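You operate a simulated robot arm through the tools that you are given. There is no shell and no other tool.

Carry out the task below with a simulated robot arm. There is one attempt and no reset: what you move stays moved.

TASK
Seal the silver bag, then flip the sealer switch off.
Fine: at the heat on its label; the heat dial stays there, the arm ends up. Where these are worked on the way, their far stop is far enough and under half their travel is too little: sealer switch.

The check looks at the end state, three seconds after you hand in, the way a careful person would. Anything else that was tipped, shoved, dropped, spilled or broken makes it a failure. Lids that push on must go on centred and level and be pressed home; caps that screw on are set level and turned clockwise until they are tight.

THE ROBOT
A 7-joint arm with a two-finger parallel gripper, fixed in place. Base frame: the origin is at the foot of the arm, x ahead of it, y to its left, z up. Readings come in mm, degrees, newtons and seconds.
Its first joint turns from -166.0 to 166.0 degrees. Payload 3.43 kg.
The TCP is the grasp point between the finger pads, 34 mm short of the fingertips. In the tool frame z runs along the fingers and y along their closing line. Largest opening 128 mm; finger width 24, thickness 12; the body of the gripper, 48 by 130 mm, starts 96 mm behind the TCP.
Orientation is that of the tool frame in the base frame, as a unit quaternion [x, y, z, w]. With the fingers straight down and closing along the base's y, the tool's x points along the base's -x, its y along +y and its z along -z.

THE INTERFACE
- The arm moves only by the tool send_rows. Its argument "moves" is a list of rows, each a list of 7 numbers: the shift along the tool's x, y, z in mm, then the turn, a rotation vector about the tool's x, y, z in degrees, then the closure, from 0 (fully open) to 1 (shut). In form: [[tx, ty, tz, wx, wy, wz, jaw], ...]. A call has 1 to 20 rows; each row shifts and turns the commanded pose from where the row before left it, along the tool's axes as they then stand. Rows are played at 5 a second. More than 50 mm and 8.6 degrees between two rows, or a gripper value outside its range, and nothing of the call is played. A pose out of reach is approached as far as the arm can. The call stops where the force on the tool passes 40 N (or 10 N more than at its start, if that is more) or the arm is blocked; 0.2 s more then pass. Each finger travels about 153 mm/s and halts on what it meets, pressing with about 27 N; the grip force reading is that of the motor and also rises with nothing between the fingers. The clock runs only during rows and for 0.2 s after the last one: add rows that do not move to give the fingers time. It gives the time, the measured TCP pose, the force on the tool (base axes), the opening and the grip force at its end, in the units of the frame above (readings bear some noise), with the torque about the TCP (base axes, N m) and any sound that the robot's microphone picked up.
- Cameras (640 x 400 px; columns grow to the right, rows downward): "scene" is fixed at [57.2, 652.3, 1530.4]; the picture's right is [-0.64, -0.77, 0.00], its down [-0.41, 0.33, -0.85] and it looks along [0.66, -0.54, -0.53] (base axes); focal length 308 px, centre (320, 200). "wrist" rides on the gripper at [76, -11, -160] in the tool frame; the picture's right is [0.15, 0.99, 0.00], its down [-0.88, 0.13, -0.46] and it looks along [-0.45, 0.07, 0.89] (tool axes); focal length 234 px, centre (320, 200). There is no depth. A picture from a camera that has moved, and an enlarged one, comes with that camera's place and axes in the base frame and with its lens. The place of the scene camera against the robot may be out by one fixed shift of up to 12 mm in any direction.
- camera(camera): a new picture of that camera. The clock stands still meanwhile.
- enlarge(camera, box): a new picture of the part [left, top, right, bottom] of that camera's present view, enlarged. The clock stands still meanwhile.
- finish_job(): hands the job in; it is judged then, once.

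Places have to be worked out from the pictures, the camera data and where the tool is seen. Open the gripper and draw the arm clear of the work before you hand the job in, unless the task says otherwise.

The tools are called after "Emit:" as name(argument=value, ...) on one line, values as JSON. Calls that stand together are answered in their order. send_rows: Moves the arm, as the interface text tells. Its arguments: {"type":"object","properties":{"moves":{"type":"array"}},"required":["moves"]} The other tools are called the same way: camera (camera) takes a picture; enlarge (camera, box) takes an enlarged picture of a part of a camera's view; finish_job () hands the job in.

At the start:

```text
t: 0.0
ee_pos: [403.9, 224.2, 1288.5]
orientation: [0.0, 1.0, -0.001, -0.001]
force: [-0.1, -0.3, 0.2]
moment: [-0.02, -0.03, 0.02]
gripper_width: 128.1
finger_force: 0.1
```

scene: 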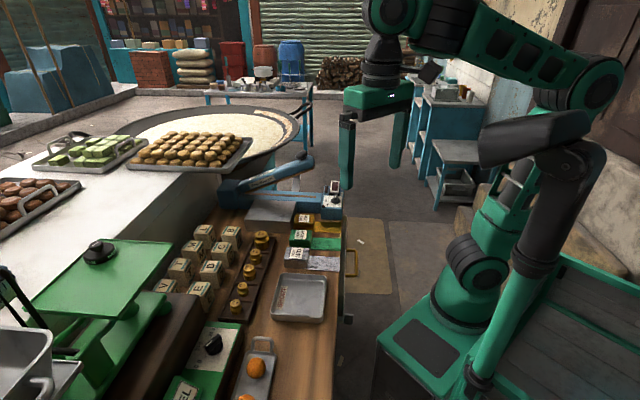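
wrist: 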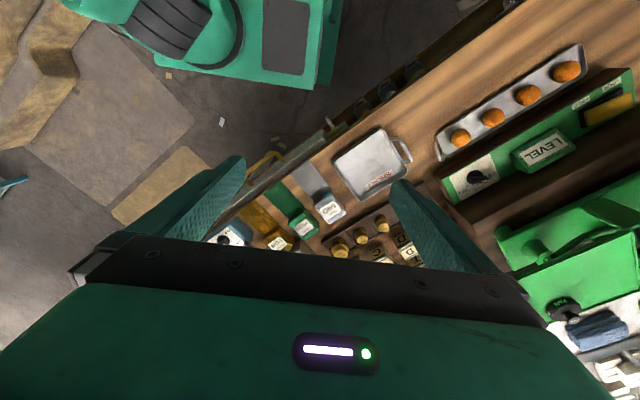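

The scene shows a bench with a blue-armed sealer, bags (gold, green, silver) and other items. I enlarge the sealer and bags first to understand the layout.

Emit:
enlarge(camera="scene", box=[210, 140, 370, 240])

Emit:
enlarge(camera="scene", box=[270, 180, 366, 280])

Emit:
enlarge(camera="wrist", box=[200, 130, 440, 280])

```text
4.00 times, centred on (290, 190) of scene
camera zoom: at [57.2, 652.3, 1530.4], right [-0.64, -0.77, 0.0], down [-0.41, 0.33, -0.85], along [0.66, -0.54, -0.53], focal length 1232 px, centre (440, 240)
```

zoom: 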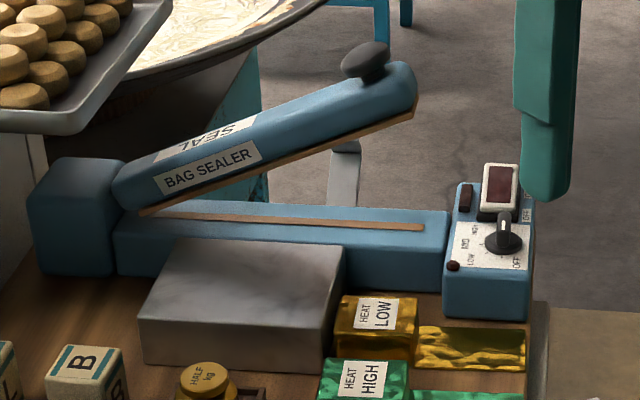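

```text
4.00 times, centred on (318, 230) of scene
camera zoom: at [57.2, 652.3, 1530.4], right [-0.64, -0.77, 0.0], down [-0.41, 0.33, -0.85], along [0.66, -0.54, -0.53], focal length 1232 px, centre (328, 80)
```

zoom: 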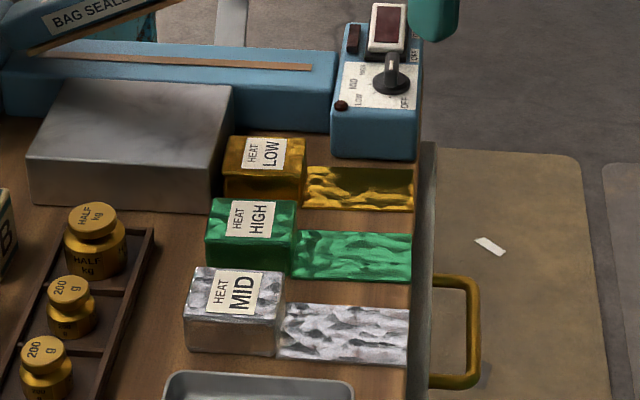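

```text
2.67 times, centred on (320, 205) of wrist
camera zoom: at [329.4, 212.8, 1449.4], right [-0.15, 0.99, 0.0], down [0.88, 0.13, 0.46], along [0.45, 0.07, -0.89], focal length 624 px, centre (320, 187)
```

zoom: 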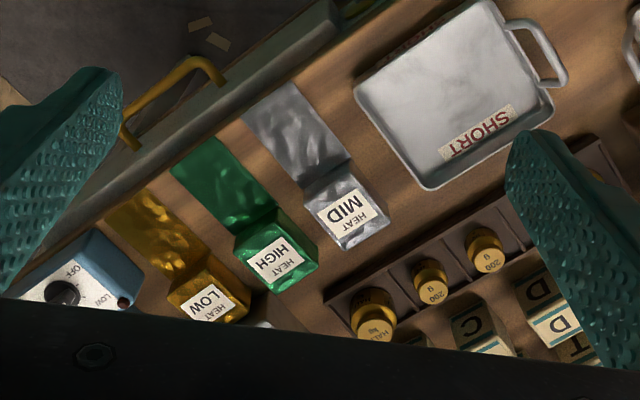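

From the two views, the silver bag's label is near (614, 281, 937), its tail pointing toward (-0.6,-0.8) along the bench. I move the wrist camera ahead, staying high, to view the sealer from above.

Emit:
send_rows(moves=[[-40, -12, 0, 0, 0, 0, 0], [-40, -12, 0, 0, 0, 0, 0], [-40, -12, 0, 0, 0, 0, 0], [-40, -12, 0, 0, 0, 0, 0], [-40, -12, 0, 0, 0, 0, 0], [0, 0, 0, 0, 0, 0, 0]])

Emit:
camera(camera="wrist")

Emit:
camera(camera="scene")

```text
t: 1.4
ee_pos: [591.7, 165.3, 1295.1]
orientation: [0.0, 1.0, 0.0, 0.007]
force: [-0.5, -0.1, 0.0]
moment: [-0.03, -0.04, 0.0]
gripper_width: 128.0
finger_force: 0.0
```

```text
taken
camera wrist: at [514.0, 152.4, 1454.0], right [-0.15, 0.99, 0.0], down [0.88, 0.13, 0.47], along [0.46, 0.07, -0.88], focal length 234 px, centre (320, 200)
```

wrist: 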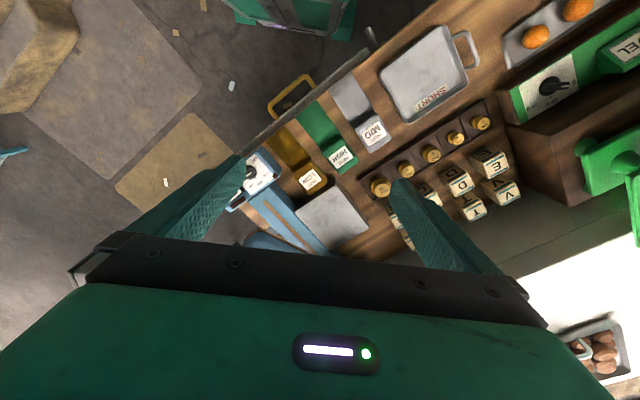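

```text
taken
```

scene: 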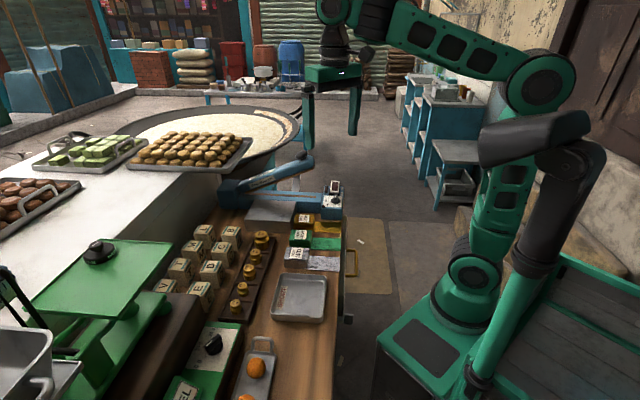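

The gripper body hides the lower half of the picture, so I move further ahead to bring the sealer into the upper half.

Emit:
send_rows(moves=[[-40, -5, 0, 0, 0, 0, 0], [-40, -5, 0, 0, 0, 0, 0], [-40, -5, 0, 0, 0, 0, 0], [-40, -5, 0, 0, 0, 0, 0], [-20, 0, 0, 0, 0, 0, 0], [0, 0, 0, 0, 0, 0, 0]])

Emit:
camera(camera="wrist")

Emit:
enlarge(camera="wrist", box=[160, 0, 480, 200])

```text
t: 2.8
ee_pos: [770.9, 146.1, 1298.3]
orientation: [0.0, 1.0, 0.0, 0.006]
force: [6.4, 17.3, -20.2]
moment: [-2.61, -0.54, -1.23]
gripper_width: 128.1
finger_force: 0.0
```

```text
taken
camera wrist: at [693.7, 133.7, 1457.5], right [-0.15, 0.99, 0.0], down [0.88, 0.13, 0.47], along [0.46, 0.07, -0.88], focal length 234 px, centre (320, 200)
```

wrist: 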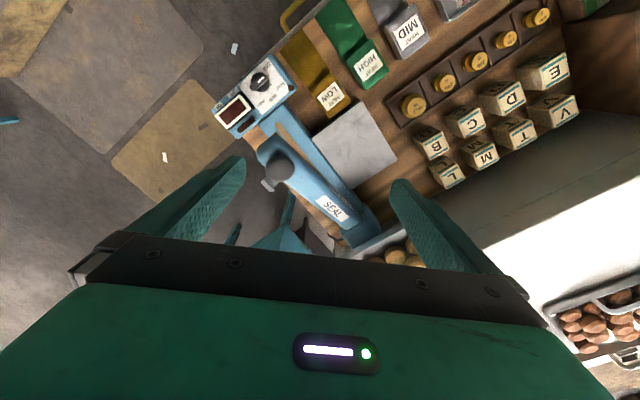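

```text
2.00 times, centred on (320, 100) of wrist
camera zoom: at [693.7, 133.7, 1457.5], right [-0.15, 0.99, 0.0], down [0.88, 0.13, 0.47], along [0.46, 0.07, -0.88], focal length 468 px, centre (320, 400)
```

zoom: 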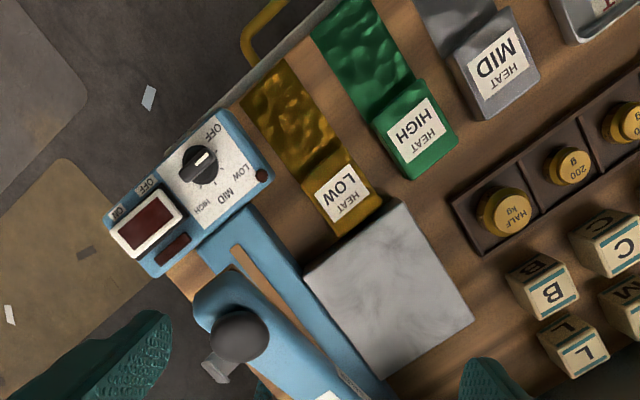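

The force reading reads about 27 N, so I check whether it persists with a still row and look at the scene.

Emit:
send_rows(moves=[[0, 0, 0, 0, 0, 0, 0], [0, 0, 0, 0, 0, 0, 0]])

Emit:
camera(camera="scene")

```text
t: 3.4
ee_pos: [770.7, 145.6, 1298.3]
orientation: [0.0, 1.0, 0.0, 0.006]
force: [9.8, 15.1, -24.6]
moment: [-2.18, -0.38, -1.02]
gripper_width: 128.1
finger_force: 0.1
```

```text
taken
```

scene: 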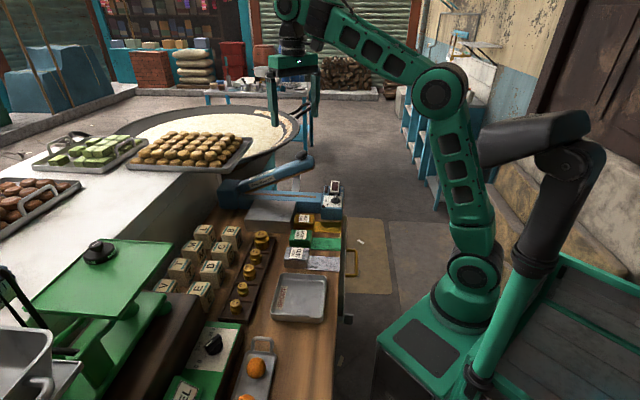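

The torque pattern points to a contact at the camera mount (likely touching the arm's own forearm in this raised, stretched pose), so I back off and go lower. I move to near (690, 50, 1200) to view the control box; the raised lever knob is near (823, 97, 1125), well clear.

Emit:
send_rows(moves=[[30, -20, 10, 0, 0, 0, 0], [30, -25, 20, 0, 0, 0, 0], [20, -25, 20, 0, 0, 0, 0], [10, -25, 20, 0, 0, 0, 0], [0, 0, 20, 0, 0, 0, 0], [0, 0, 0, 0, 0, 0, 0], [0, 0, 0, 0, 0, 0, 0]])

Emit:
camera(camera="wrist")

Emit:
enlarge(camera="wrist", box=[240, 40, 400, 140])

```text
t: 5.0
ee_pos: [679.7, 50.2, 1206.1]
orientation: [0.0, 1.0, -0.001, 0.006]
force: [0.4, 1.0, -0.3]
moment: [0.0, 0.01, 0.02]
gripper_width: 128.2
finger_force: 0.1
```

```text
taken
camera wrist: at [601.7, 37.6, 1364.8], right [-0.15, 0.99, 0.0], down [0.88, 0.13, 0.47], along [0.46, 0.07, -0.88], focal length 234 px, centre (320, 200)
```

wrist: 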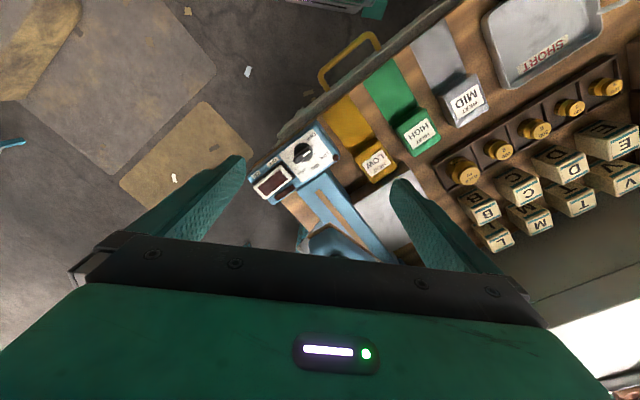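

```text
4.00 times, centred on (320, 90) of wrist
camera zoom: at [601.7, 37.6, 1364.8], right [-0.15, 0.99, 0.0], down [0.88, 0.13, 0.47], along [0.46, 0.07, -0.88], focal length 937 px, centre (320, 640)
```

zoom: 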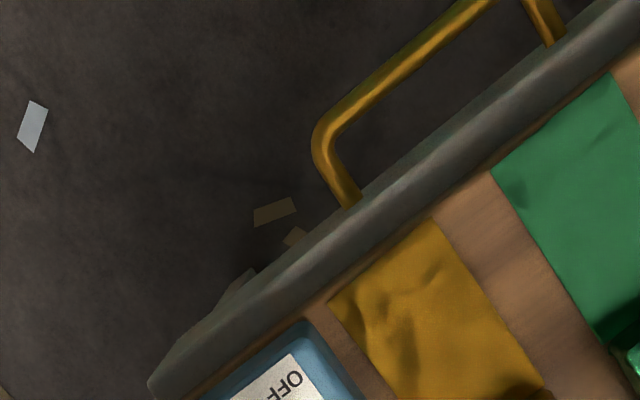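

The control box shows in the picture around (300,165); I enlarge it.

Emit:
enlarge(camera="wrist", box=[240, 118, 352, 208])

Emit:
enlarge(camera="scene", box=[314, 176, 350, 222])

```text
4.44 times, centred on (296, 163) of wrist
camera zoom: at [601.7, 37.6, 1364.8], right [-0.15, 0.99, 0.0], down [0.88, 0.13, 0.47], along [0.46, 0.07, -0.88], focal length 1041 px, centre (427, 364)
```

zoom: 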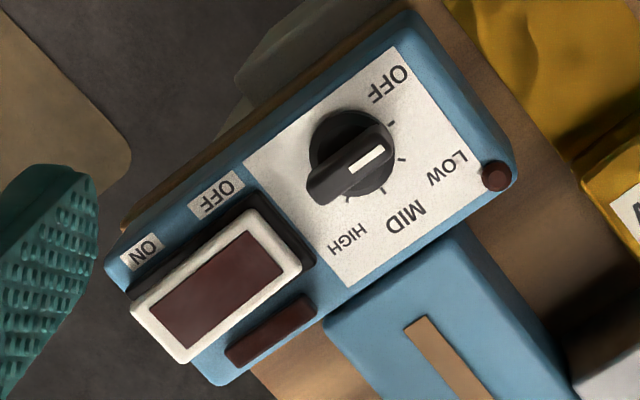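

```text
8.70 times, centred on (332, 199) of scene
camera zoom: at [57.2, 652.3, 1530.4], right [-0.64, -0.77, 0.0], down [-0.41, 0.33, -0.85], along [0.66, -0.54, -0.53], focal length 2679 px, centre (216, 209)
```

zoom: 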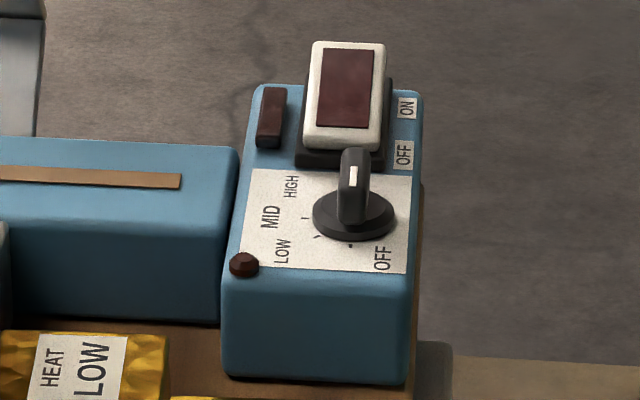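

Readings: the dial pointer is at OFF (pointing to the scene camera side), with LOW, MID, HIGH each 45° further clockwise from above, and the rocker looks pressed on its OFF end. I now enlarge the bag region and the strip region from here to measure them.

Emit:
enlarge(camera="wrist", box=[340, 10, 500, 110])

Emit:
enlarge(camera="wrist", box=[280, 140, 440, 265])

Emit:
enlarge(camera="scene", box=[210, 140, 350, 240])

Emit:
enlarge(camera="scene", box=[270, 205, 350, 275])

```text
4.00 times, centred on (420, 60) of wrist
camera zoom: at [601.7, 37.6, 1364.8], right [-0.15, 0.99, 0.0], down [0.88, 0.13, 0.47], along [0.46, 0.07, -0.88], focal length 937 px, centre (-80, 760)
```

zoom: 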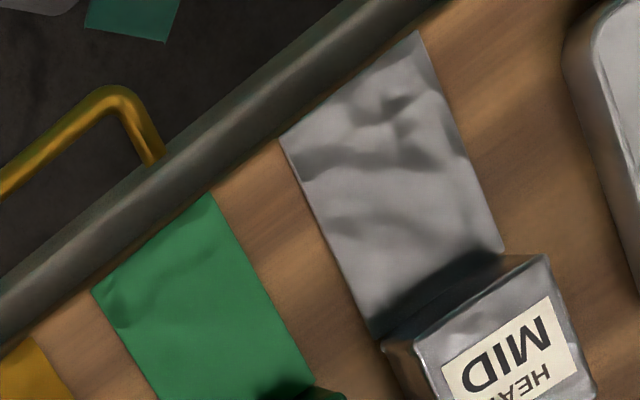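

```text
3.20 times, centred on (360, 202) of wrist
camera zoom: at [601.7, 37.6, 1364.8], right [-0.15, 0.99, 0.0], down [0.88, 0.13, 0.47], along [0.46, 0.07, -0.88], focal length 749 px, centre (192, 192)
```

zoom: 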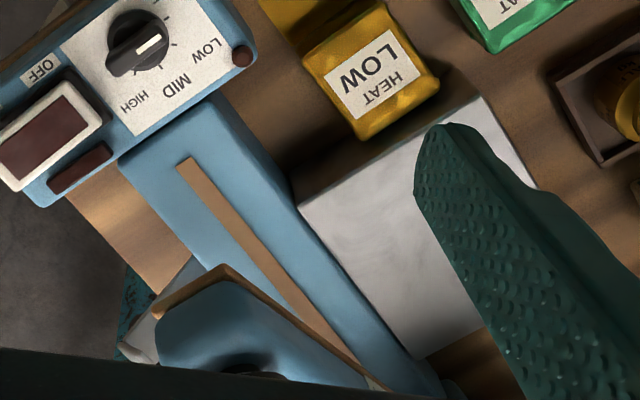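

```text
4.00 times, centred on (280, 190) of scene
camera zoom: at [57.2, 652.3, 1530.4], right [-0.64, -0.77, 0.0], down [-0.41, 0.33, -0.85], along [0.66, -0.54, -0.53], focal length 1232 px, centre (480, 240)
```

zoom: 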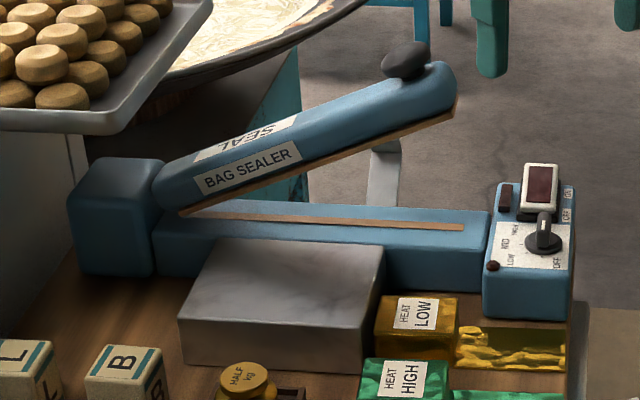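

```text
5.71 times, centred on (310, 240) of scene
camera zoom: at [57.2, 652.3, 1530.4], right [-0.64, -0.77, 0.0], down [-0.41, 0.33, -0.85], along [0.66, -0.54, -0.53], focal length 1761 px, centre (377, -29)
```

zoom: 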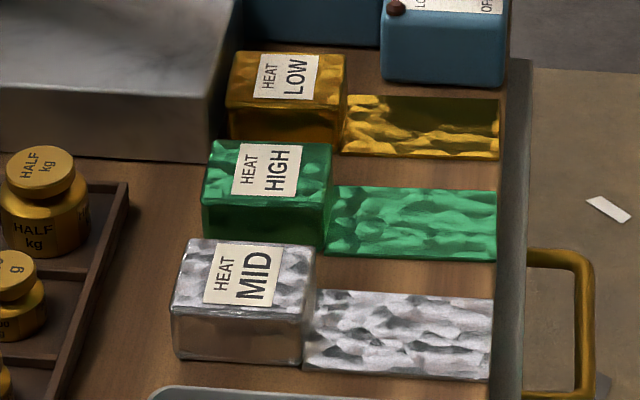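

Measurements: bench axes lie at 45° to the base; table top ≈ 920, block top and seal strip ≈ 955, silver bag body centre ≈ (604, 280) with the tail pointing along (-0.71,-0.71). I move above the bag at height ~1150 and then turn the tool by -135° about vertical so the fingers close across the bag, testing the wrist range in free air.

Emit:
send_rows(moves=[[12.6, 38.3, 9.3, 0, 0.3, 0, 0], [12.6, 38.3, 9.3, 0, 0.4, 0, 0], [12.6, 38.3, 9.3, 0, 0, 0, 0], [12.6, 38.3, 9.3, 0, 0, 0, 0], [12.6, 38.3, 9.3, 0, 0, 0, 0], [12.6, 38.3, 9.3, 0, 0, 0, 0], [0, 0, 0, 0, 0, 8.4, 0], [0, 0, 0, 0, 0, 8.4, 0], [0, 0, 0, 0, 0, 8.4, 0], [0, 0, 0, 0, 0, 8.4, 0], [0, 0, 0, 0, 0, 8.4, 0], [0, 0, 0, 0, 0, 8.4, 0], [0, 0, 0, 0, 0, 8.4, 0], [0, 0, 0, 0, 0, 8.4, 0], [0, 0, 0, 0, 0, 8.4, 0], [0, 0, 0, 0, 0, 8.4, 0], [0, 0, 0, 0, 0, 0, 0], [0, 0, 0, 0, 0, 0, 0]])

```text
t: 8.8
ee_pos: [604.7, 279.9, 1152.5]
orientation: [0.669, 0.743, -0.001, 0.001]
force: [0.6, -0.6, 0.1]
moment: [0.01, 0.02, -0.01]
gripper_width: 127.9
finger_force: 0.2
```

The turn works and the pose is tracked well. I complete the remaining 51° of the turn.

Emit:
send_rows(moves=[[0, 0, 0, 0, 0, 8.5, 0], [0, 0, 0, 0, 0, 8.5, 0], [0, 0, 0, 0, 0, 8.5, 0], [0, 0, 0, 0, 0, 8.5, 0], [0, 0, 0, 0, 0, 8.5, 0], [0, 0, 0, 0, 0, 8.5, 0], [0, 0, 0, 0, 0, 0, 0], [0, 0, 0, 0, 0, 0, 0]])

Emit:
camera(camera="wrist")

Emit:
camera(camera="scene")

```text
t: 10.6
ee_pos: [604.8, 280.5, 1153.5]
orientation: [0.924, 0.382, 0.001, 0.0]
force: [0.5, 0.1, 0.5]
moment: [-0.01, -0.02, -0.01]
gripper_width: 128.2
finger_force: 0.0
```

```text
taken
camera wrist: at [650.9, 340.9, 1312.7], right [0.8, -0.6, 0.0], down [-0.53, -0.71, 0.46], along [-0.27, -0.37, -0.89], focal length 234 px, centre (320, 200)
```

wrist: 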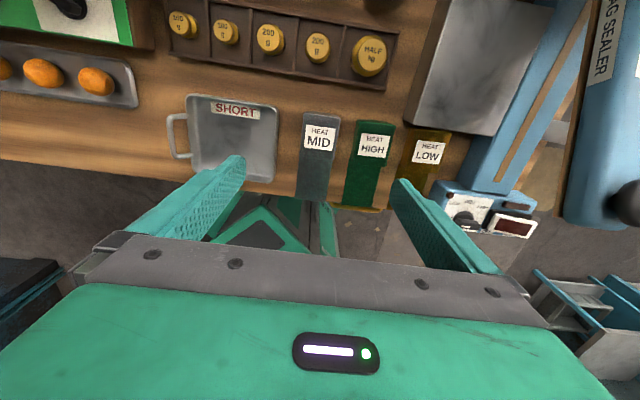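

```text
taken
```

scene: 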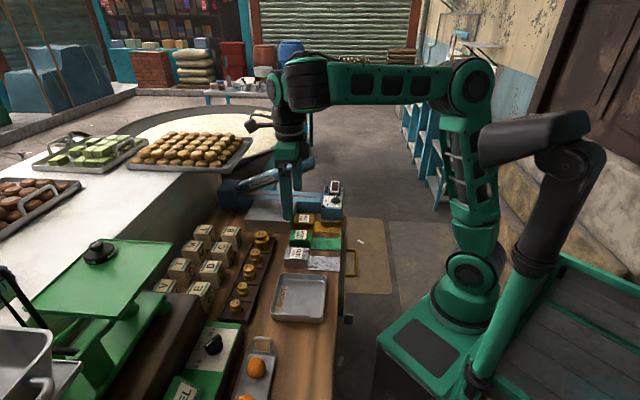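

The tool y-axis is now along (0.71,-0.71), across the bag. I enlarge the wrist view to refine the bag's place.

Emit:
enlarge(camera="wrist", box=[240, 90, 400, 215])

Emit:
enlarge(camera="wrist", box=[400, 0, 640, 250])

```text
3.20 times, centred on (320, 152) of wrist
camera zoom: at [650.9, 340.9, 1312.7], right [0.8, -0.6, 0.0], down [-0.53, -0.71, 0.46], along [-0.27, -0.37, -0.89], focal length 749 px, centre (320, 352)
```

zoom: 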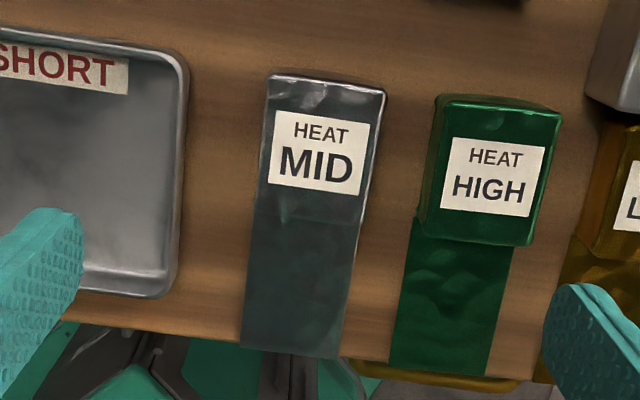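

```text
1.60 times, centred on (520, 125) of wrist
camera zoom: at [650.9, 340.9, 1312.7], right [0.8, -0.6, 0.0], down [-0.53, -0.71, 0.46], along [-0.27, -0.37, -0.89], focal length 375 px, centre (0, 320)
```

zoom: 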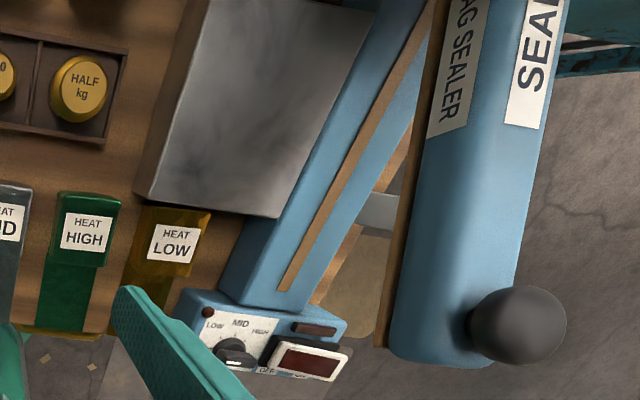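

Bag body centre refined to about (603, 278), width ≈ 57, with ≥30 mm gaps on both sides. I set the opening to ~82 mm and come down to TCP z≈1000, then check.

Emit:
send_rows(moves=[[-3, 1, 0, 0, 0, 0, 0.36], [0, 0, 30, 0, 0, 0, 0.36], [0, 0, 30, 0, 0, 0, 0.36], [0, 0, 30, 0, 0, 0, 0.36], [0, 0, 30, 0, 0, 0, 0.36], [0, 0, 30, 0, 0, 0, 0.36], [0, 0, 0, 0, 0, 0, 0.36], [0, 0, 0, 0, 0, 0, 0.36]])

Emit:
camera(camera="wrist")

Emit:
enlarge(camera="scene", box=[250, 190, 350, 280])

```text
t: 12.4
ee_pos: [603.9, 276.4, 1000.3]
orientation: [0.924, 0.382, 0.0, 0.001]
force: [-0.1, -0.7, -0.2]
moment: [-0.01, 0.01, -0.01]
gripper_width: 82.0
finger_force: 0.1
```

```text
taken
camera wrist: at [649.9, 337.7, 1160.4], right [0.8, -0.6, 0.0], down [-0.53, -0.71, 0.46], along [-0.27, -0.37, -0.89], focal length 234 px, centre (320, 200)
```

wrist: 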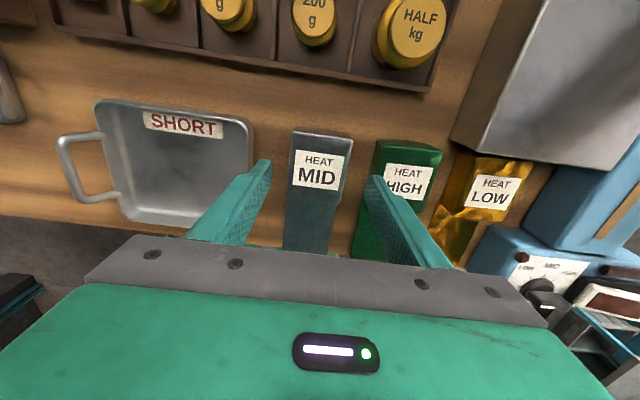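

```text
4.44 times, centred on (300, 235) of scene
camera zoom: at [57.2, 652.3, 1530.4], right [-0.64, -0.77, 0.0], down [-0.41, 0.33, -0.85], along [0.66, -0.54, -0.53], focal length 1369 px, centre (409, 44)
```

zoom: 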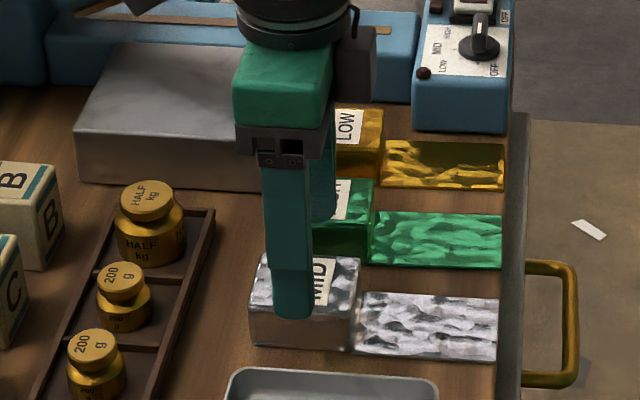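

The fingers straddle the bag evenly. I shift 1.5 mm sideways, come down to z≈961 (tips ≈ 927, 7 mm above the table) and close.

Emit:
send_rows(moves=[[0, -1.5, 10, 0, 0, 0, 0.36], [0, 0, 10, 0, 0, 0, 0.36], [0, 0, 10, 0, 0, 0, 0.36], [0, 0, 9, 0, 0, 0, 0.36], [0, 0, 0, 0, 0, 0, 0.36]])

Emit:
enlarge(camera="scene", box=[270, 205, 350, 275])

Emit:
camera(camera="wrist")

```text
t: 13.6
ee_pos: [603.2, 278.2, 962.6]
orientation: [0.924, 0.382, 0.0, 0.0]
force: [-0.1, 0.2, 0.6]
moment: [0.01, 0.02, 0.02]
gripper_width: 81.8
finger_force: 0.1
```

```text
5.71 times, centred on (310, 240) of scene
camera zoom: at [57.2, 652.3, 1530.4], right [-0.64, -0.77, 0.0], down [-0.41, 0.33, -0.85], along [0.66, -0.54, -0.53], focal length 1761 px, centre (377, -29)
```

zoom: 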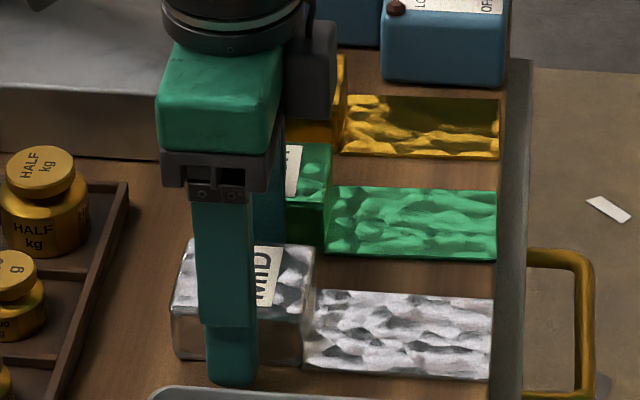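

```text
taken
camera wrist: at [648.5, 338.5, 1122.4], right [0.8, -0.6, 0.0], down [-0.53, -0.71, 0.46], along [-0.27, -0.37, -0.89], focal length 234 px, centre (320, 200)
```

wrist: 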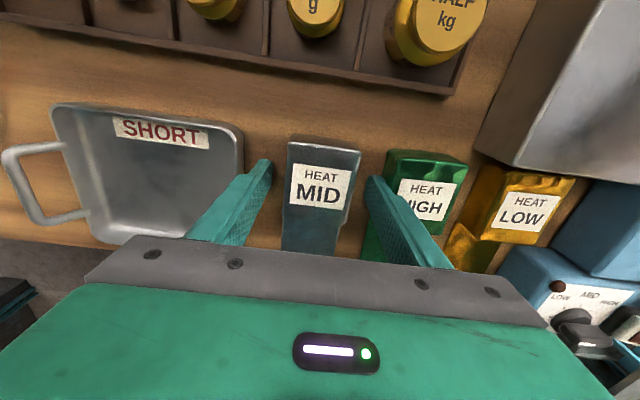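

The bag sits between the fingers with nothing else touched. I close on the bag.

Emit:
send_rows(moves=[[0, 0, 0, 0, 0, 0, 0.5], [0, 0, 0, 0, 0, 0, 0.62], [0, 0, 0, 0, 0, 0, 0.7], [0, 0, 0, 0, 0, 0, 0.7], [0, 0, 0, 0, 0, 0, 0.7]])

Emit:
enlarge(camera="scene", box=[270, 205, 350, 275])

```text
t: 14.8
ee_pos: [603.2, 277.6, 962.1]
orientation: [0.924, 0.382, 0.0, -0.001]
force: [-0.6, 0.0, 0.6]
moment: [-0.02, 0.02, 0.04]
gripper_width: 57.4
finger_force: 26.9
```

```text
5.71 times, centred on (310, 240) of scene
camera zoom: at [57.2, 652.3, 1530.4], right [-0.64, -0.77, 0.0], down [-0.41, 0.33, -0.85], along [0.66, -0.54, -0.53], focal length 1761 px, centre (377, -29)
```

zoom: 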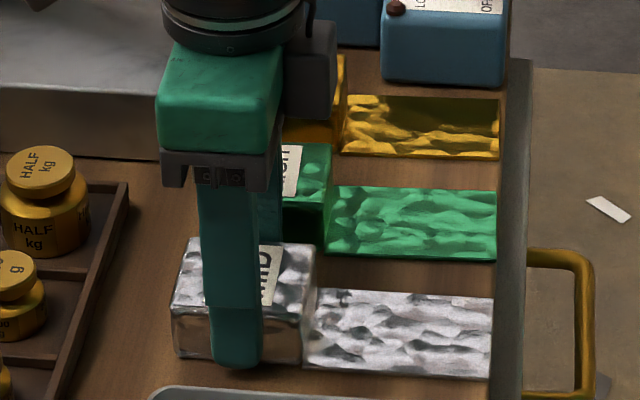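

The bag is gripped at 57 mm with 27 N. I lift slowly and check the load and picture.

Emit:
send_rows(moves=[[0, 0, -5, 0, 0, 0, 0.7], [0, 0, -10, 0, 0, 0, 0.7], [0, 0, -15, 0, 0, 0, 0.7], [0, 0, -20, 0, 0, 0, 0.7], [0, 0, -20, 0, 0, 0, 0.7], [0, 0, -20, 0, 0, 0, 0.7], [0, 0, 0, 0, 0, 0, 0.7], [0, 0, 0, 0, 0, 0, 0.7]])

Emit:
camera(camera="scene")

Emit:
enlarge(camera="scene", box=[250, 180, 350, 270])

Emit:
camera(camera="wrist")

```text
t: 16.6
ee_pos: [603.7, 277.9, 1051.5]
orientation: [0.923, 0.384, -0.001, 0.001]
force: [0.0, 0.4, -1.3]
moment: [0.01, 0.01, -0.03]
gripper_width: 57.1
finger_force: 26.9
```

```text
taken
```

scene: 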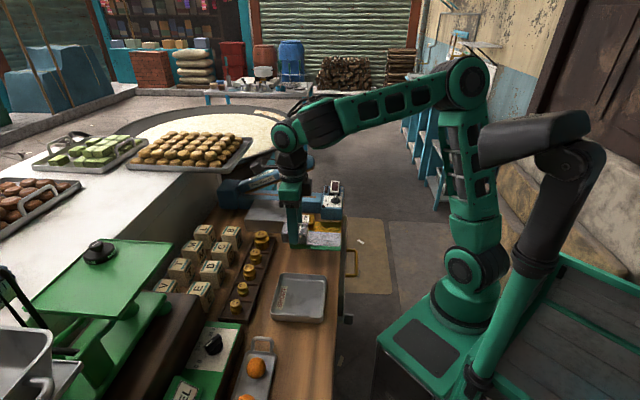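

```text
4.44 times, centred on (300, 225) of scene
camera zoom: at [57.2, 652.3, 1530.4], right [-0.64, -0.77, 0.0], down [-0.41, 0.33, -0.85], along [0.66, -0.54, -0.53], focal length 1369 px, centre (409, 89)
```

zoom: 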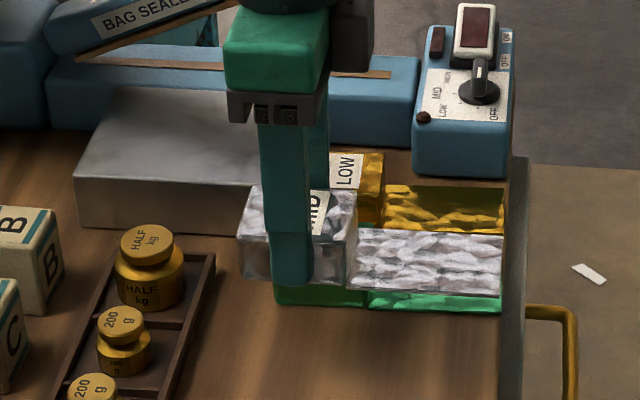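

```text
taken
camera wrist: at [648.9, 339.6, 1211.8], right [0.8, -0.6, 0.0], down [-0.53, -0.71, 0.46], along [-0.27, -0.37, -0.89], focal length 234 px, centre (320, 200)
```

wrist: 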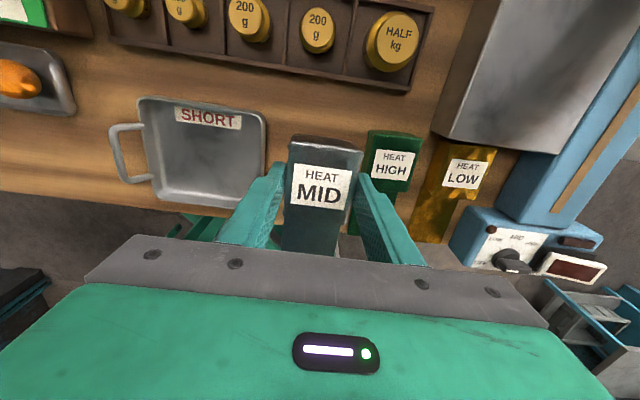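

The bag is held firmly (rigid tail, light). I raise to ~1080, turn it +90° so the tail will face the strip, and check before moving over the block.

Emit:
send_rows(moves=[[0, 0, -15, 0, 0, 0, 0.7], [0, 0, -15, 0, 0, 0, 0.7], [0, 0, 0, 0, 0, -8.18, 0.7], [0, 0, 0, 0, 0, -8.18, 0.7], [0, 0, 0, 0, 0, -8.18, 0.7], [0, 0, 0, 0, 0, -8.18, 0.7], [0, 0, 0, 0, 0, -8.18, 0.7], [0, 0, 0, 0, 0, -8.18, 0.7], [0, 0, 0, 0, 0, -8.18, 0.7], [0, 0, 0, 0, 0, -8.18, 0.7], [0, 0, 0, 0, 0, -8.18, 0.7], [0, 0, 0, 0, 0, -8.18, 0.7], [0, 0, 0, 0, 0, -8.2, 0.7], [0, 0, 0, 0, 0, 0, 0.7], [0, 0, 0, 0, 0, 0, 0.7]])

Emit:
camera(camera="scene")

Emit:
camera(camera="wrist")

```text
t: 19.8
ee_pos: [602.5, 277.9, 1082.5]
orientation: [0.383, 0.924, -0.001, -0.001]
force: [0.5, -0.6, -1.0]
moment: [0.03, 0.03, 0.01]
gripper_width: 57.2
finger_force: 27.3
```

```text
taken
```

scene: 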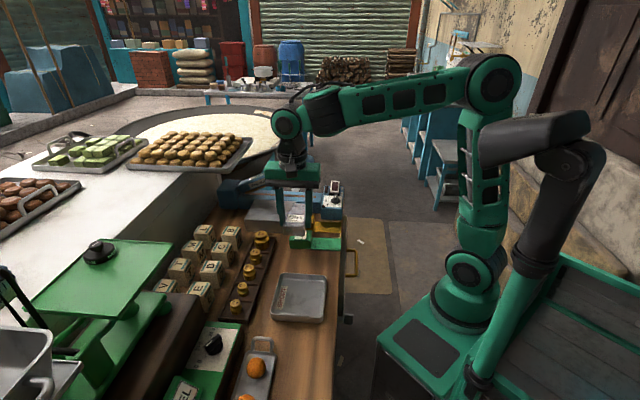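

```text
taken
camera wrist: at [541.1, 323.1, 1243.0], right [0.6, 0.8, 0.0], down [0.71, -0.53, 0.46], along [0.37, -0.27, -0.89], focal length 234 px, centre (320, 200)
```

wrist: 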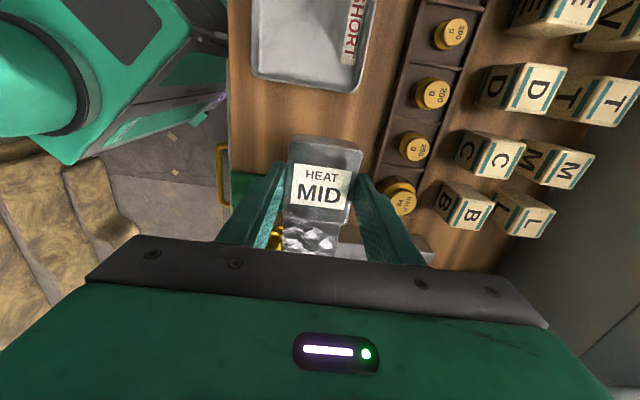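

Orientation is exact (tool x toward the scene-camera side, tool y along the strip). I now move over the block at the same height, stopping with the tail end still ~12 mm short of the raised arm.

Emit:
send_rows(moves=[[-25.7, 23.8, 0, 0, 0, 0, 0.7], [-25.7, 23.8, 0, 0, 0, 0, 0.7], [-25.7, 23.8, 0, 0, 0, 0, 0.7], [-25.7, 23.8, 0, 0, 0, 0, 0.7], [-25.9, 24, 0, 0, 0, 0, 0.7], [0, 0, 0, 0, 0, 0, 0.7], [0, 0, 0, 0, 0, 0, 0.7]])

Emit:
enlarge(camera="scene", box=[210, 130, 350, 240])

Emit:
camera(camera="wrist")

```text
t: 21.4
ee_pos: [775.7, 271.9, 1082.2]
orientation: [0.383, 0.924, 0.0, 0.0]
force: [-0.5, 0.0, -2.3]
moment: [0.01, 0.0, 0.06]
gripper_width: 57.3
finger_force: 26.8
```

```text
3.64 times, centred on (280, 185) of scene
camera zoom: at [57.2, 652.3, 1530.4], right [-0.64, -0.77, 0.0], down [-0.41, 0.33, -0.85], along [0.66, -0.54, -0.53], focal length 1120 px, centre (466, 254)
```

zoom: 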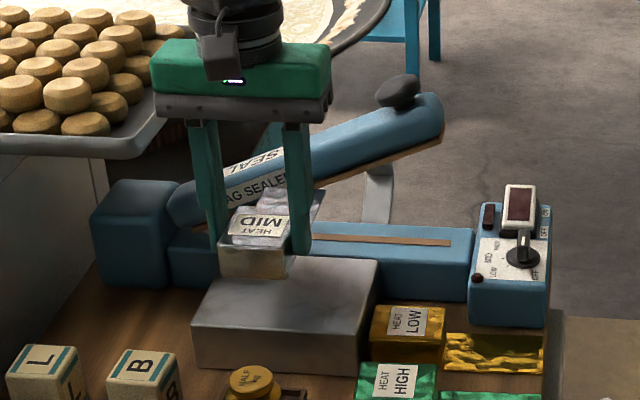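

```text
taken
camera wrist: at [716.0, 316.1, 1242.3], right [0.6, 0.8, 0.0], down [0.71, -0.53, 0.46], along [0.37, -0.27, -0.89], focal length 234 px, centre (320, 200)
```

wrist: 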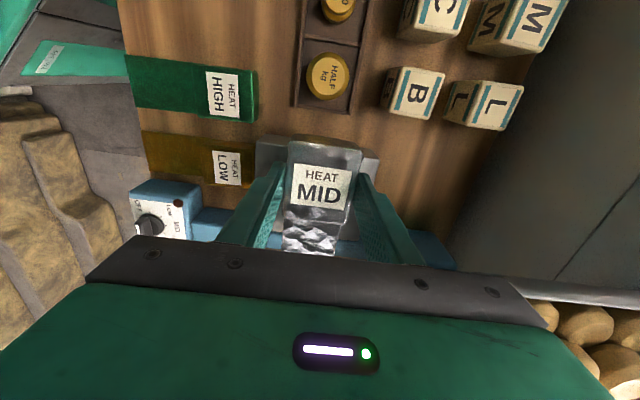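

The bag is over the block edge and the tail end is still clear of the raised arm. I come down 70 mm so the bag bottom is about 15 mm above the block.

Emit:
send_rows(moves=[[0, 0, 20, 0, 0, 0, 0.7], [0, 0, 20, 0, 0, 0, 0.7], [0, 0, 15, 0, 0, 0, 0.7], [0, 0, 15, 0, 0, 0, 0.7], [0, 0, 0, 0, 0, 0, 0.7], [0, 0, 0, 0, 0, 0, 0.7]])

Emit:
enlarge(camera="scene", box=[220, 150, 330, 240])

Emit:
camera(camera="wrist")

```text
t: 22.8
ee_pos: [777.0, 271.6, 1012.8]
orientation: [0.382, 0.924, 0.001, 0.0]
force: [-0.1, -0.6, -0.7]
moment: [0.01, -0.03, 0.01]
gripper_width: 57.2
finger_force: 26.8
```

```text
4.44 times, centred on (275, 195) of scene
camera zoom: at [57.2, 652.3, 1530.4], right [-0.64, -0.77, 0.0], down [-0.41, 0.33, -0.85], along [0.66, -0.54, -0.53], focal length 1369 px, centre (520, 222)
```

zoom: 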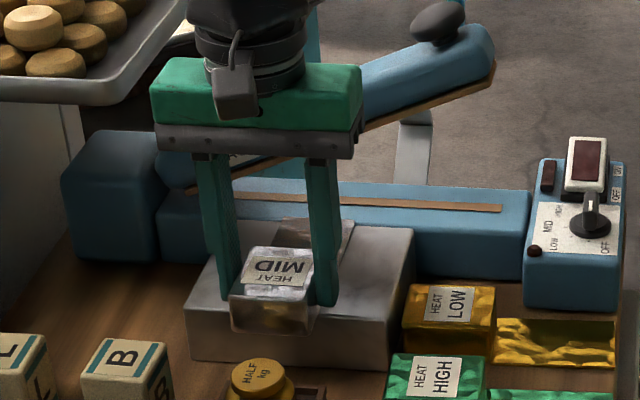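

```text
taken
camera wrist: at [716.3, 315.8, 1173.3], right [0.6, 0.8, 0.0], down [0.71, -0.53, 0.46], along [0.37, -0.27, -0.89], focal length 234 px, centre (320, 200)
```

wrist: 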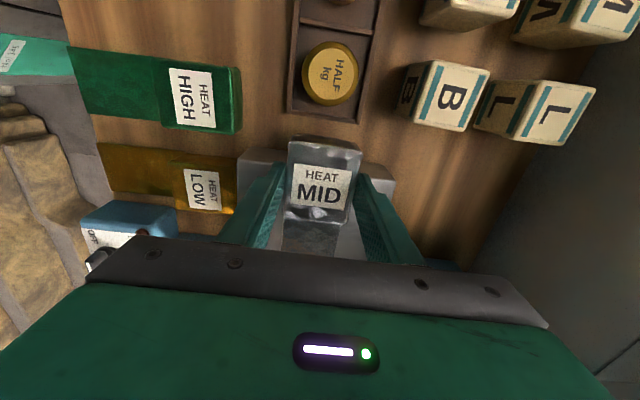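

Now I slide the bag toward the strip (82 mm along -tool x) so the tail passes under the raised arm, in small steps.

Emit:
send_rows(moves=[[-12, 0, 0, 0, 0, 0, 0.7], [-14, 0, 0, 0, 0, 0, 0.7], [-14, 0, 0, 0, 0, 0, 0.7], [-14, 0, 0, 0, 0, 0, 0.7], [-14, 0, 0, 0, 0, 0, 0.7], [-14, 0, 0, 0, 0, 0, 0.7], [0, 0, 0, 0, 0, 0, 0.7], [0, 0, 0, 0, 0, 0, 0.7]])

Emit:
enlarge(camera="scene", box=[220, 150, 330, 240])

Emit:
camera(camera="wrist")

```text
t: 24.6
ee_pos: [835.1, 213.3, 1012.8]
orientation: [0.383, 0.924, 0.001, 0.0]
force: [0.3, -0.4, -1.5]
moment: [0.01, -0.02, 0.01]
gripper_width: 57.3
finger_force: 27.6
```

```text
4.44 times, centred on (275, 195) of scene
camera zoom: at [57.2, 652.3, 1530.4], right [-0.64, -0.77, 0.0], down [-0.41, 0.33, -0.85], along [0.66, -0.54, -0.53], focal length 1369 px, centre (520, 222)
```

zoom: 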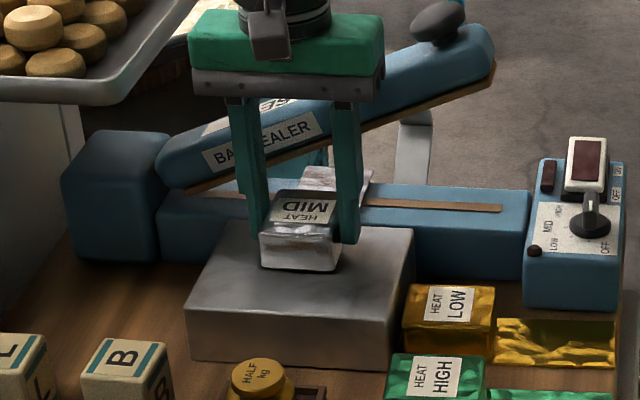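

```text
taken
camera wrist: at [774.9, 258.0, 1173.2], right [0.6, 0.8, 0.0], down [0.71, -0.53, 0.46], along [0.37, -0.27, -0.89], focal length 234 px, centre (320, 200)
```

wrist: 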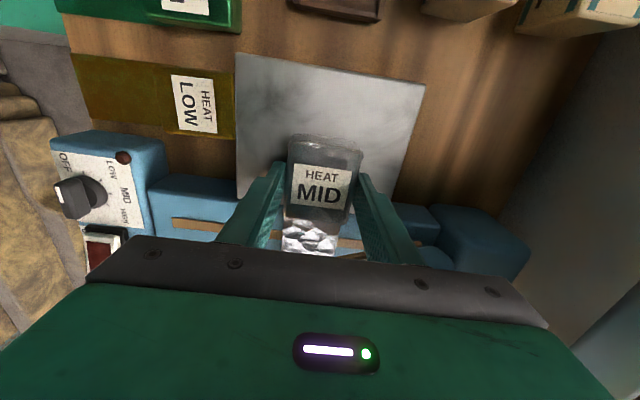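

The tail is under the raised arm, over the strip, and the body is over the block. I lower gently until contact.

Emit:
send_rows(moves=[[0, 0, 4, 0, 0, 0, 0.7], [0, 0, 4, 0, 0, 0, 0.7], [0, 0, 3, 0, 0, 0, 0.7], [0, 0, 2, 0, 0, 0, 0.7], [0, 0, 1, 0, 0, 0, 0.7], [0, 0, 0, 0, 0, 0, 0.7]])

Emit:
enlarge(camera="scene", box=[240, 165, 320, 225])

```text
t: 25.6
ee_pos: [824.7, 213.8, 1014.2]
orientation: [0.383, 0.924, 0.004, 0.008]
force: [0.6, 0.5, -1.7]
moment: [-0.02, 0.08, -0.02]
gripper_width: 57.5
finger_force: 27.1
stopped in row 5: the force on the tool passed its limit at 43 N (the readings are from after the stop); the commanded pose is now the measured one
```

```text
6.67 times, centred on (280, 195) of scene
camera zoom: at [57.2, 652.3, 1530.4], right [-0.64, -0.77, 0.0], down [-0.41, 0.33, -0.85], along [0.66, -0.54, -0.53], focal length 2054 px, centre (587, 233)
```

zoom: 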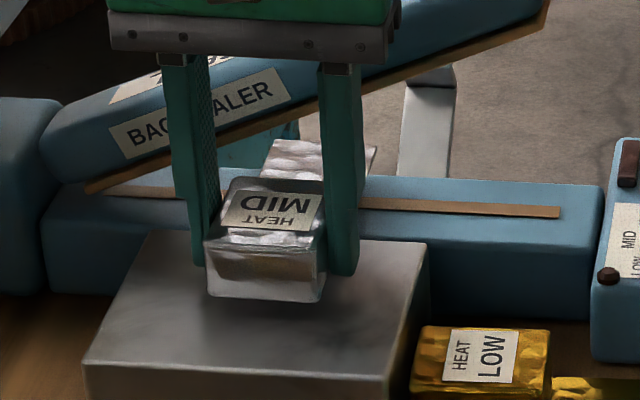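

A stop at 43 N came just when the bag should have touched the block; the arm then sprang back to (824.7, 213.8, 1014) with about 1° tilt. The bag still projects where I expect it in the fingers, so I level the tool and return to the spot above the block before lowering more gently.

Emit:
send_rows(moves=[[-3.8, 3.5, 0, 0.73, 0.73, 0, 0.7], [-3.9, 3.5, 0, 0, 0, 0, 0.7], [0, 0, 0, 0, 0, 0, 0.7], [0, 0, 0, 0, 0, 0, 0.7]])

Emit:
enlarge(camera="scene", box=[240, 165, 320, 225])

Emit:
enlarge(camera="wrist", box=[220, 100, 420, 260])

```text
t: 26.6
ee_pos: [834.5, 214.5, 1014.3]
orientation: [0.384, 0.924, 0.001, 0.0]
force: [-1.1, 0.2, -0.2]
moment: [0.03, 0.03, 0.02]
gripper_width: 56.8
finger_force: 26.3
```

```text
6.67 times, centred on (280, 195) of scene
camera zoom: at [57.2, 652.3, 1530.4], right [-0.64, -0.77, 0.0], down [-0.41, 0.33, -0.85], along [0.66, -0.54, -0.53], focal length 2054 px, centre (587, 233)
```

zoom: 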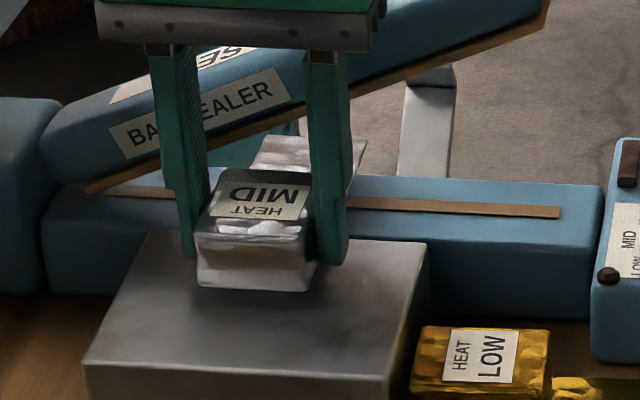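

```text
2.50 times, centred on (320, 180) of wrist
camera zoom: at [773.5, 258.2, 1174.7], right [0.6, 0.8, 0.0], down [0.71, -0.53, 0.46], along [0.37, -0.27, -0.89], focal length 585 px, centre (320, 250)
```

zoom: 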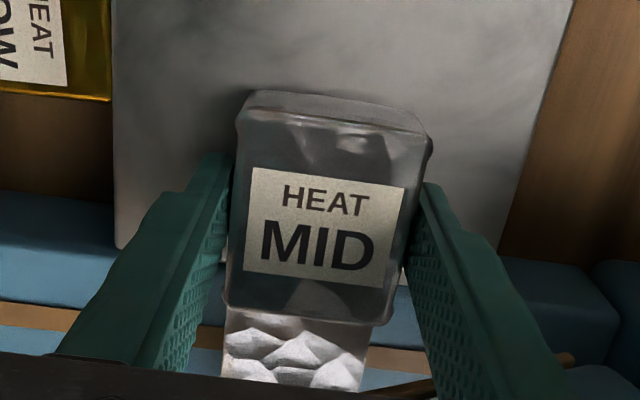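

Level again at (834.5, 214.5, 1014). I lower 9 mm first, then read the force.

Emit:
send_rows(moves=[[0, 0, 3, 0, 0, 0, 0.7], [0, 0, 3, 0, 0, 0, 0.7], [0, 0, 3, 0, 0, 0, 0.7], [0, 0, 0, 0, 0, 0, 0.7], [0, 0, 0, 0, 0, 0, 0.7]])

```text
t: 27.8
ee_pos: [834.0, 212.7, 1005.0]
orientation: [0.383, 0.924, 0.001, 0.0]
force: [-0.2, 0.7, -0.9]
moment: [-0.02, -0.01, 0.04]
gripper_width: 57.0
finger_force: 27.1
```

No contact yet at 1005. I continue in 1 mm steps.

Emit:
send_rows(moves=[[0, 0, 1, 0, 0, 0, 0.7], [0, 0, 1, 0, 0, 0, 0.7], [0, 0, 1, 0, 0, 0, 0.7], [0, 0, 0, 0, 0, 0, 0.7]])

Emit:
enlarge(camera="scene", box=[240, 165, 320, 225])

```text
t: 28.8
ee_pos: [834.6, 212.6, 1004.1]
orientation: [0.384, 0.924, 0.002, 0.0]
force: [1.0, -1.2, 23.4]
moment: [-0.62, 0.65, 0.21]
gripper_width: 57.4
finger_force: 27.1
```

```text
6.67 times, centred on (280, 195) of scene
camera zoom: at [57.2, 652.3, 1530.4], right [-0.64, -0.77, 0.0], down [-0.41, 0.33, -0.85], along [0.66, -0.54, -0.53], focal length 2054 px, centre (587, 233)
```

zoom: 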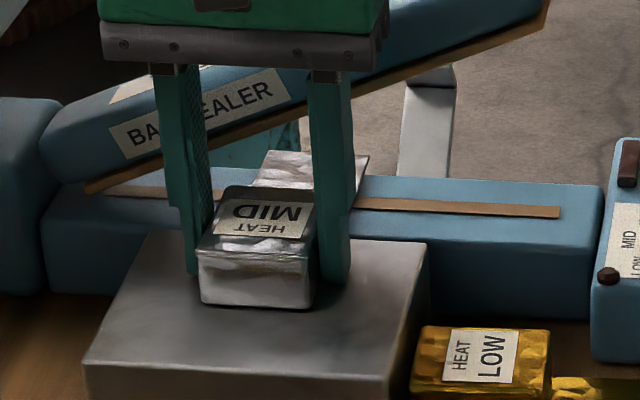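

Contact now reads 23 N upward, with the moment pointing to the right-hand fingertip (about 39 mm to the -a side), so the fingertips probably touch the block. I enlarge closely to see.

Emit:
enlarge(camera="scene", box=[256, 180, 296, 210])

Emit:
enlarge(camera="wrist", box=[240, 130, 400, 230])

```text
13.33 times, centred on (276, 195) of scene
camera zoom: at [57.2, 652.3, 1530.4], right [-0.64, -0.77, 0.0], down [-0.41, 0.33, -0.85], along [0.66, -0.54, -0.53], focal length 4108 px, centre (907, 267)
```

zoom: 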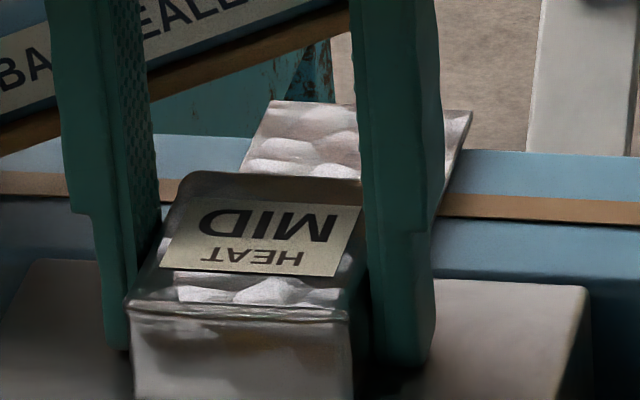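

```text
4.00 times, centred on (320, 180) of wrist
camera zoom: at [772.5, 257.4, 1164.3], right [0.6, 0.8, 0.0], down [0.71, -0.53, 0.46], along [0.37, -0.27, -0.89], focal length 937 px, centre (320, 280)
```

zoom: 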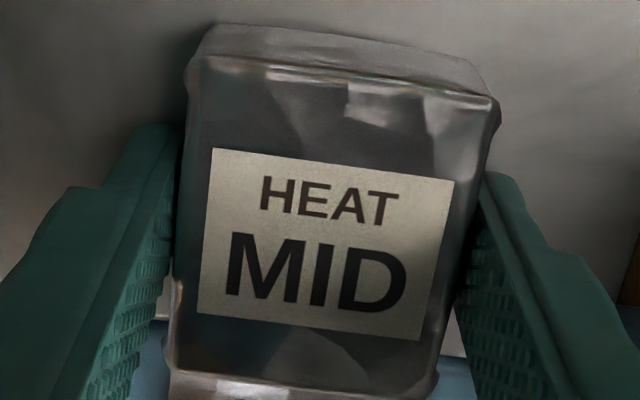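

The fingertips and bag bottom are level and resting on the block (top ≈ 970), and the strip crosses the tail about mid-length. I relieve the pressure by ~2 mm and open the fingers gradually.

Emit:
send_rows(moves=[[0, 0, -1, 0, 0, 0, 0.7], [0, 0, -1, 0, 0, 0, 0.7], [0, 0, 0, 0, 0, 0, 0.7]])

```text
t: 29.6
ee_pos: [833.3, 213.1, 1003.9]
orientation: [0.383, 0.924, 0.0, 0.0]
force: [0.0, -1.1, 11.5]
moment: [-0.52, -0.06, -0.09]
gripper_width: 57.3
finger_force: 26.8
```

Emit:
send_rows(moves=[[0, 0, -0.8, 0, 0, 0, 0.7], [0, 0, 0, 0, 0, 0, 0.7]])

```text
t: 30.2
ee_pos: [833.2, 214.1, 1004.6]
orientation: [0.382, 0.924, 0.0, -0.001]
force: [0.0, -0.6, -0.8]
moment: [-0.06, -0.09, -0.05]
gripper_width: 57.1
finger_force: 27.1
```

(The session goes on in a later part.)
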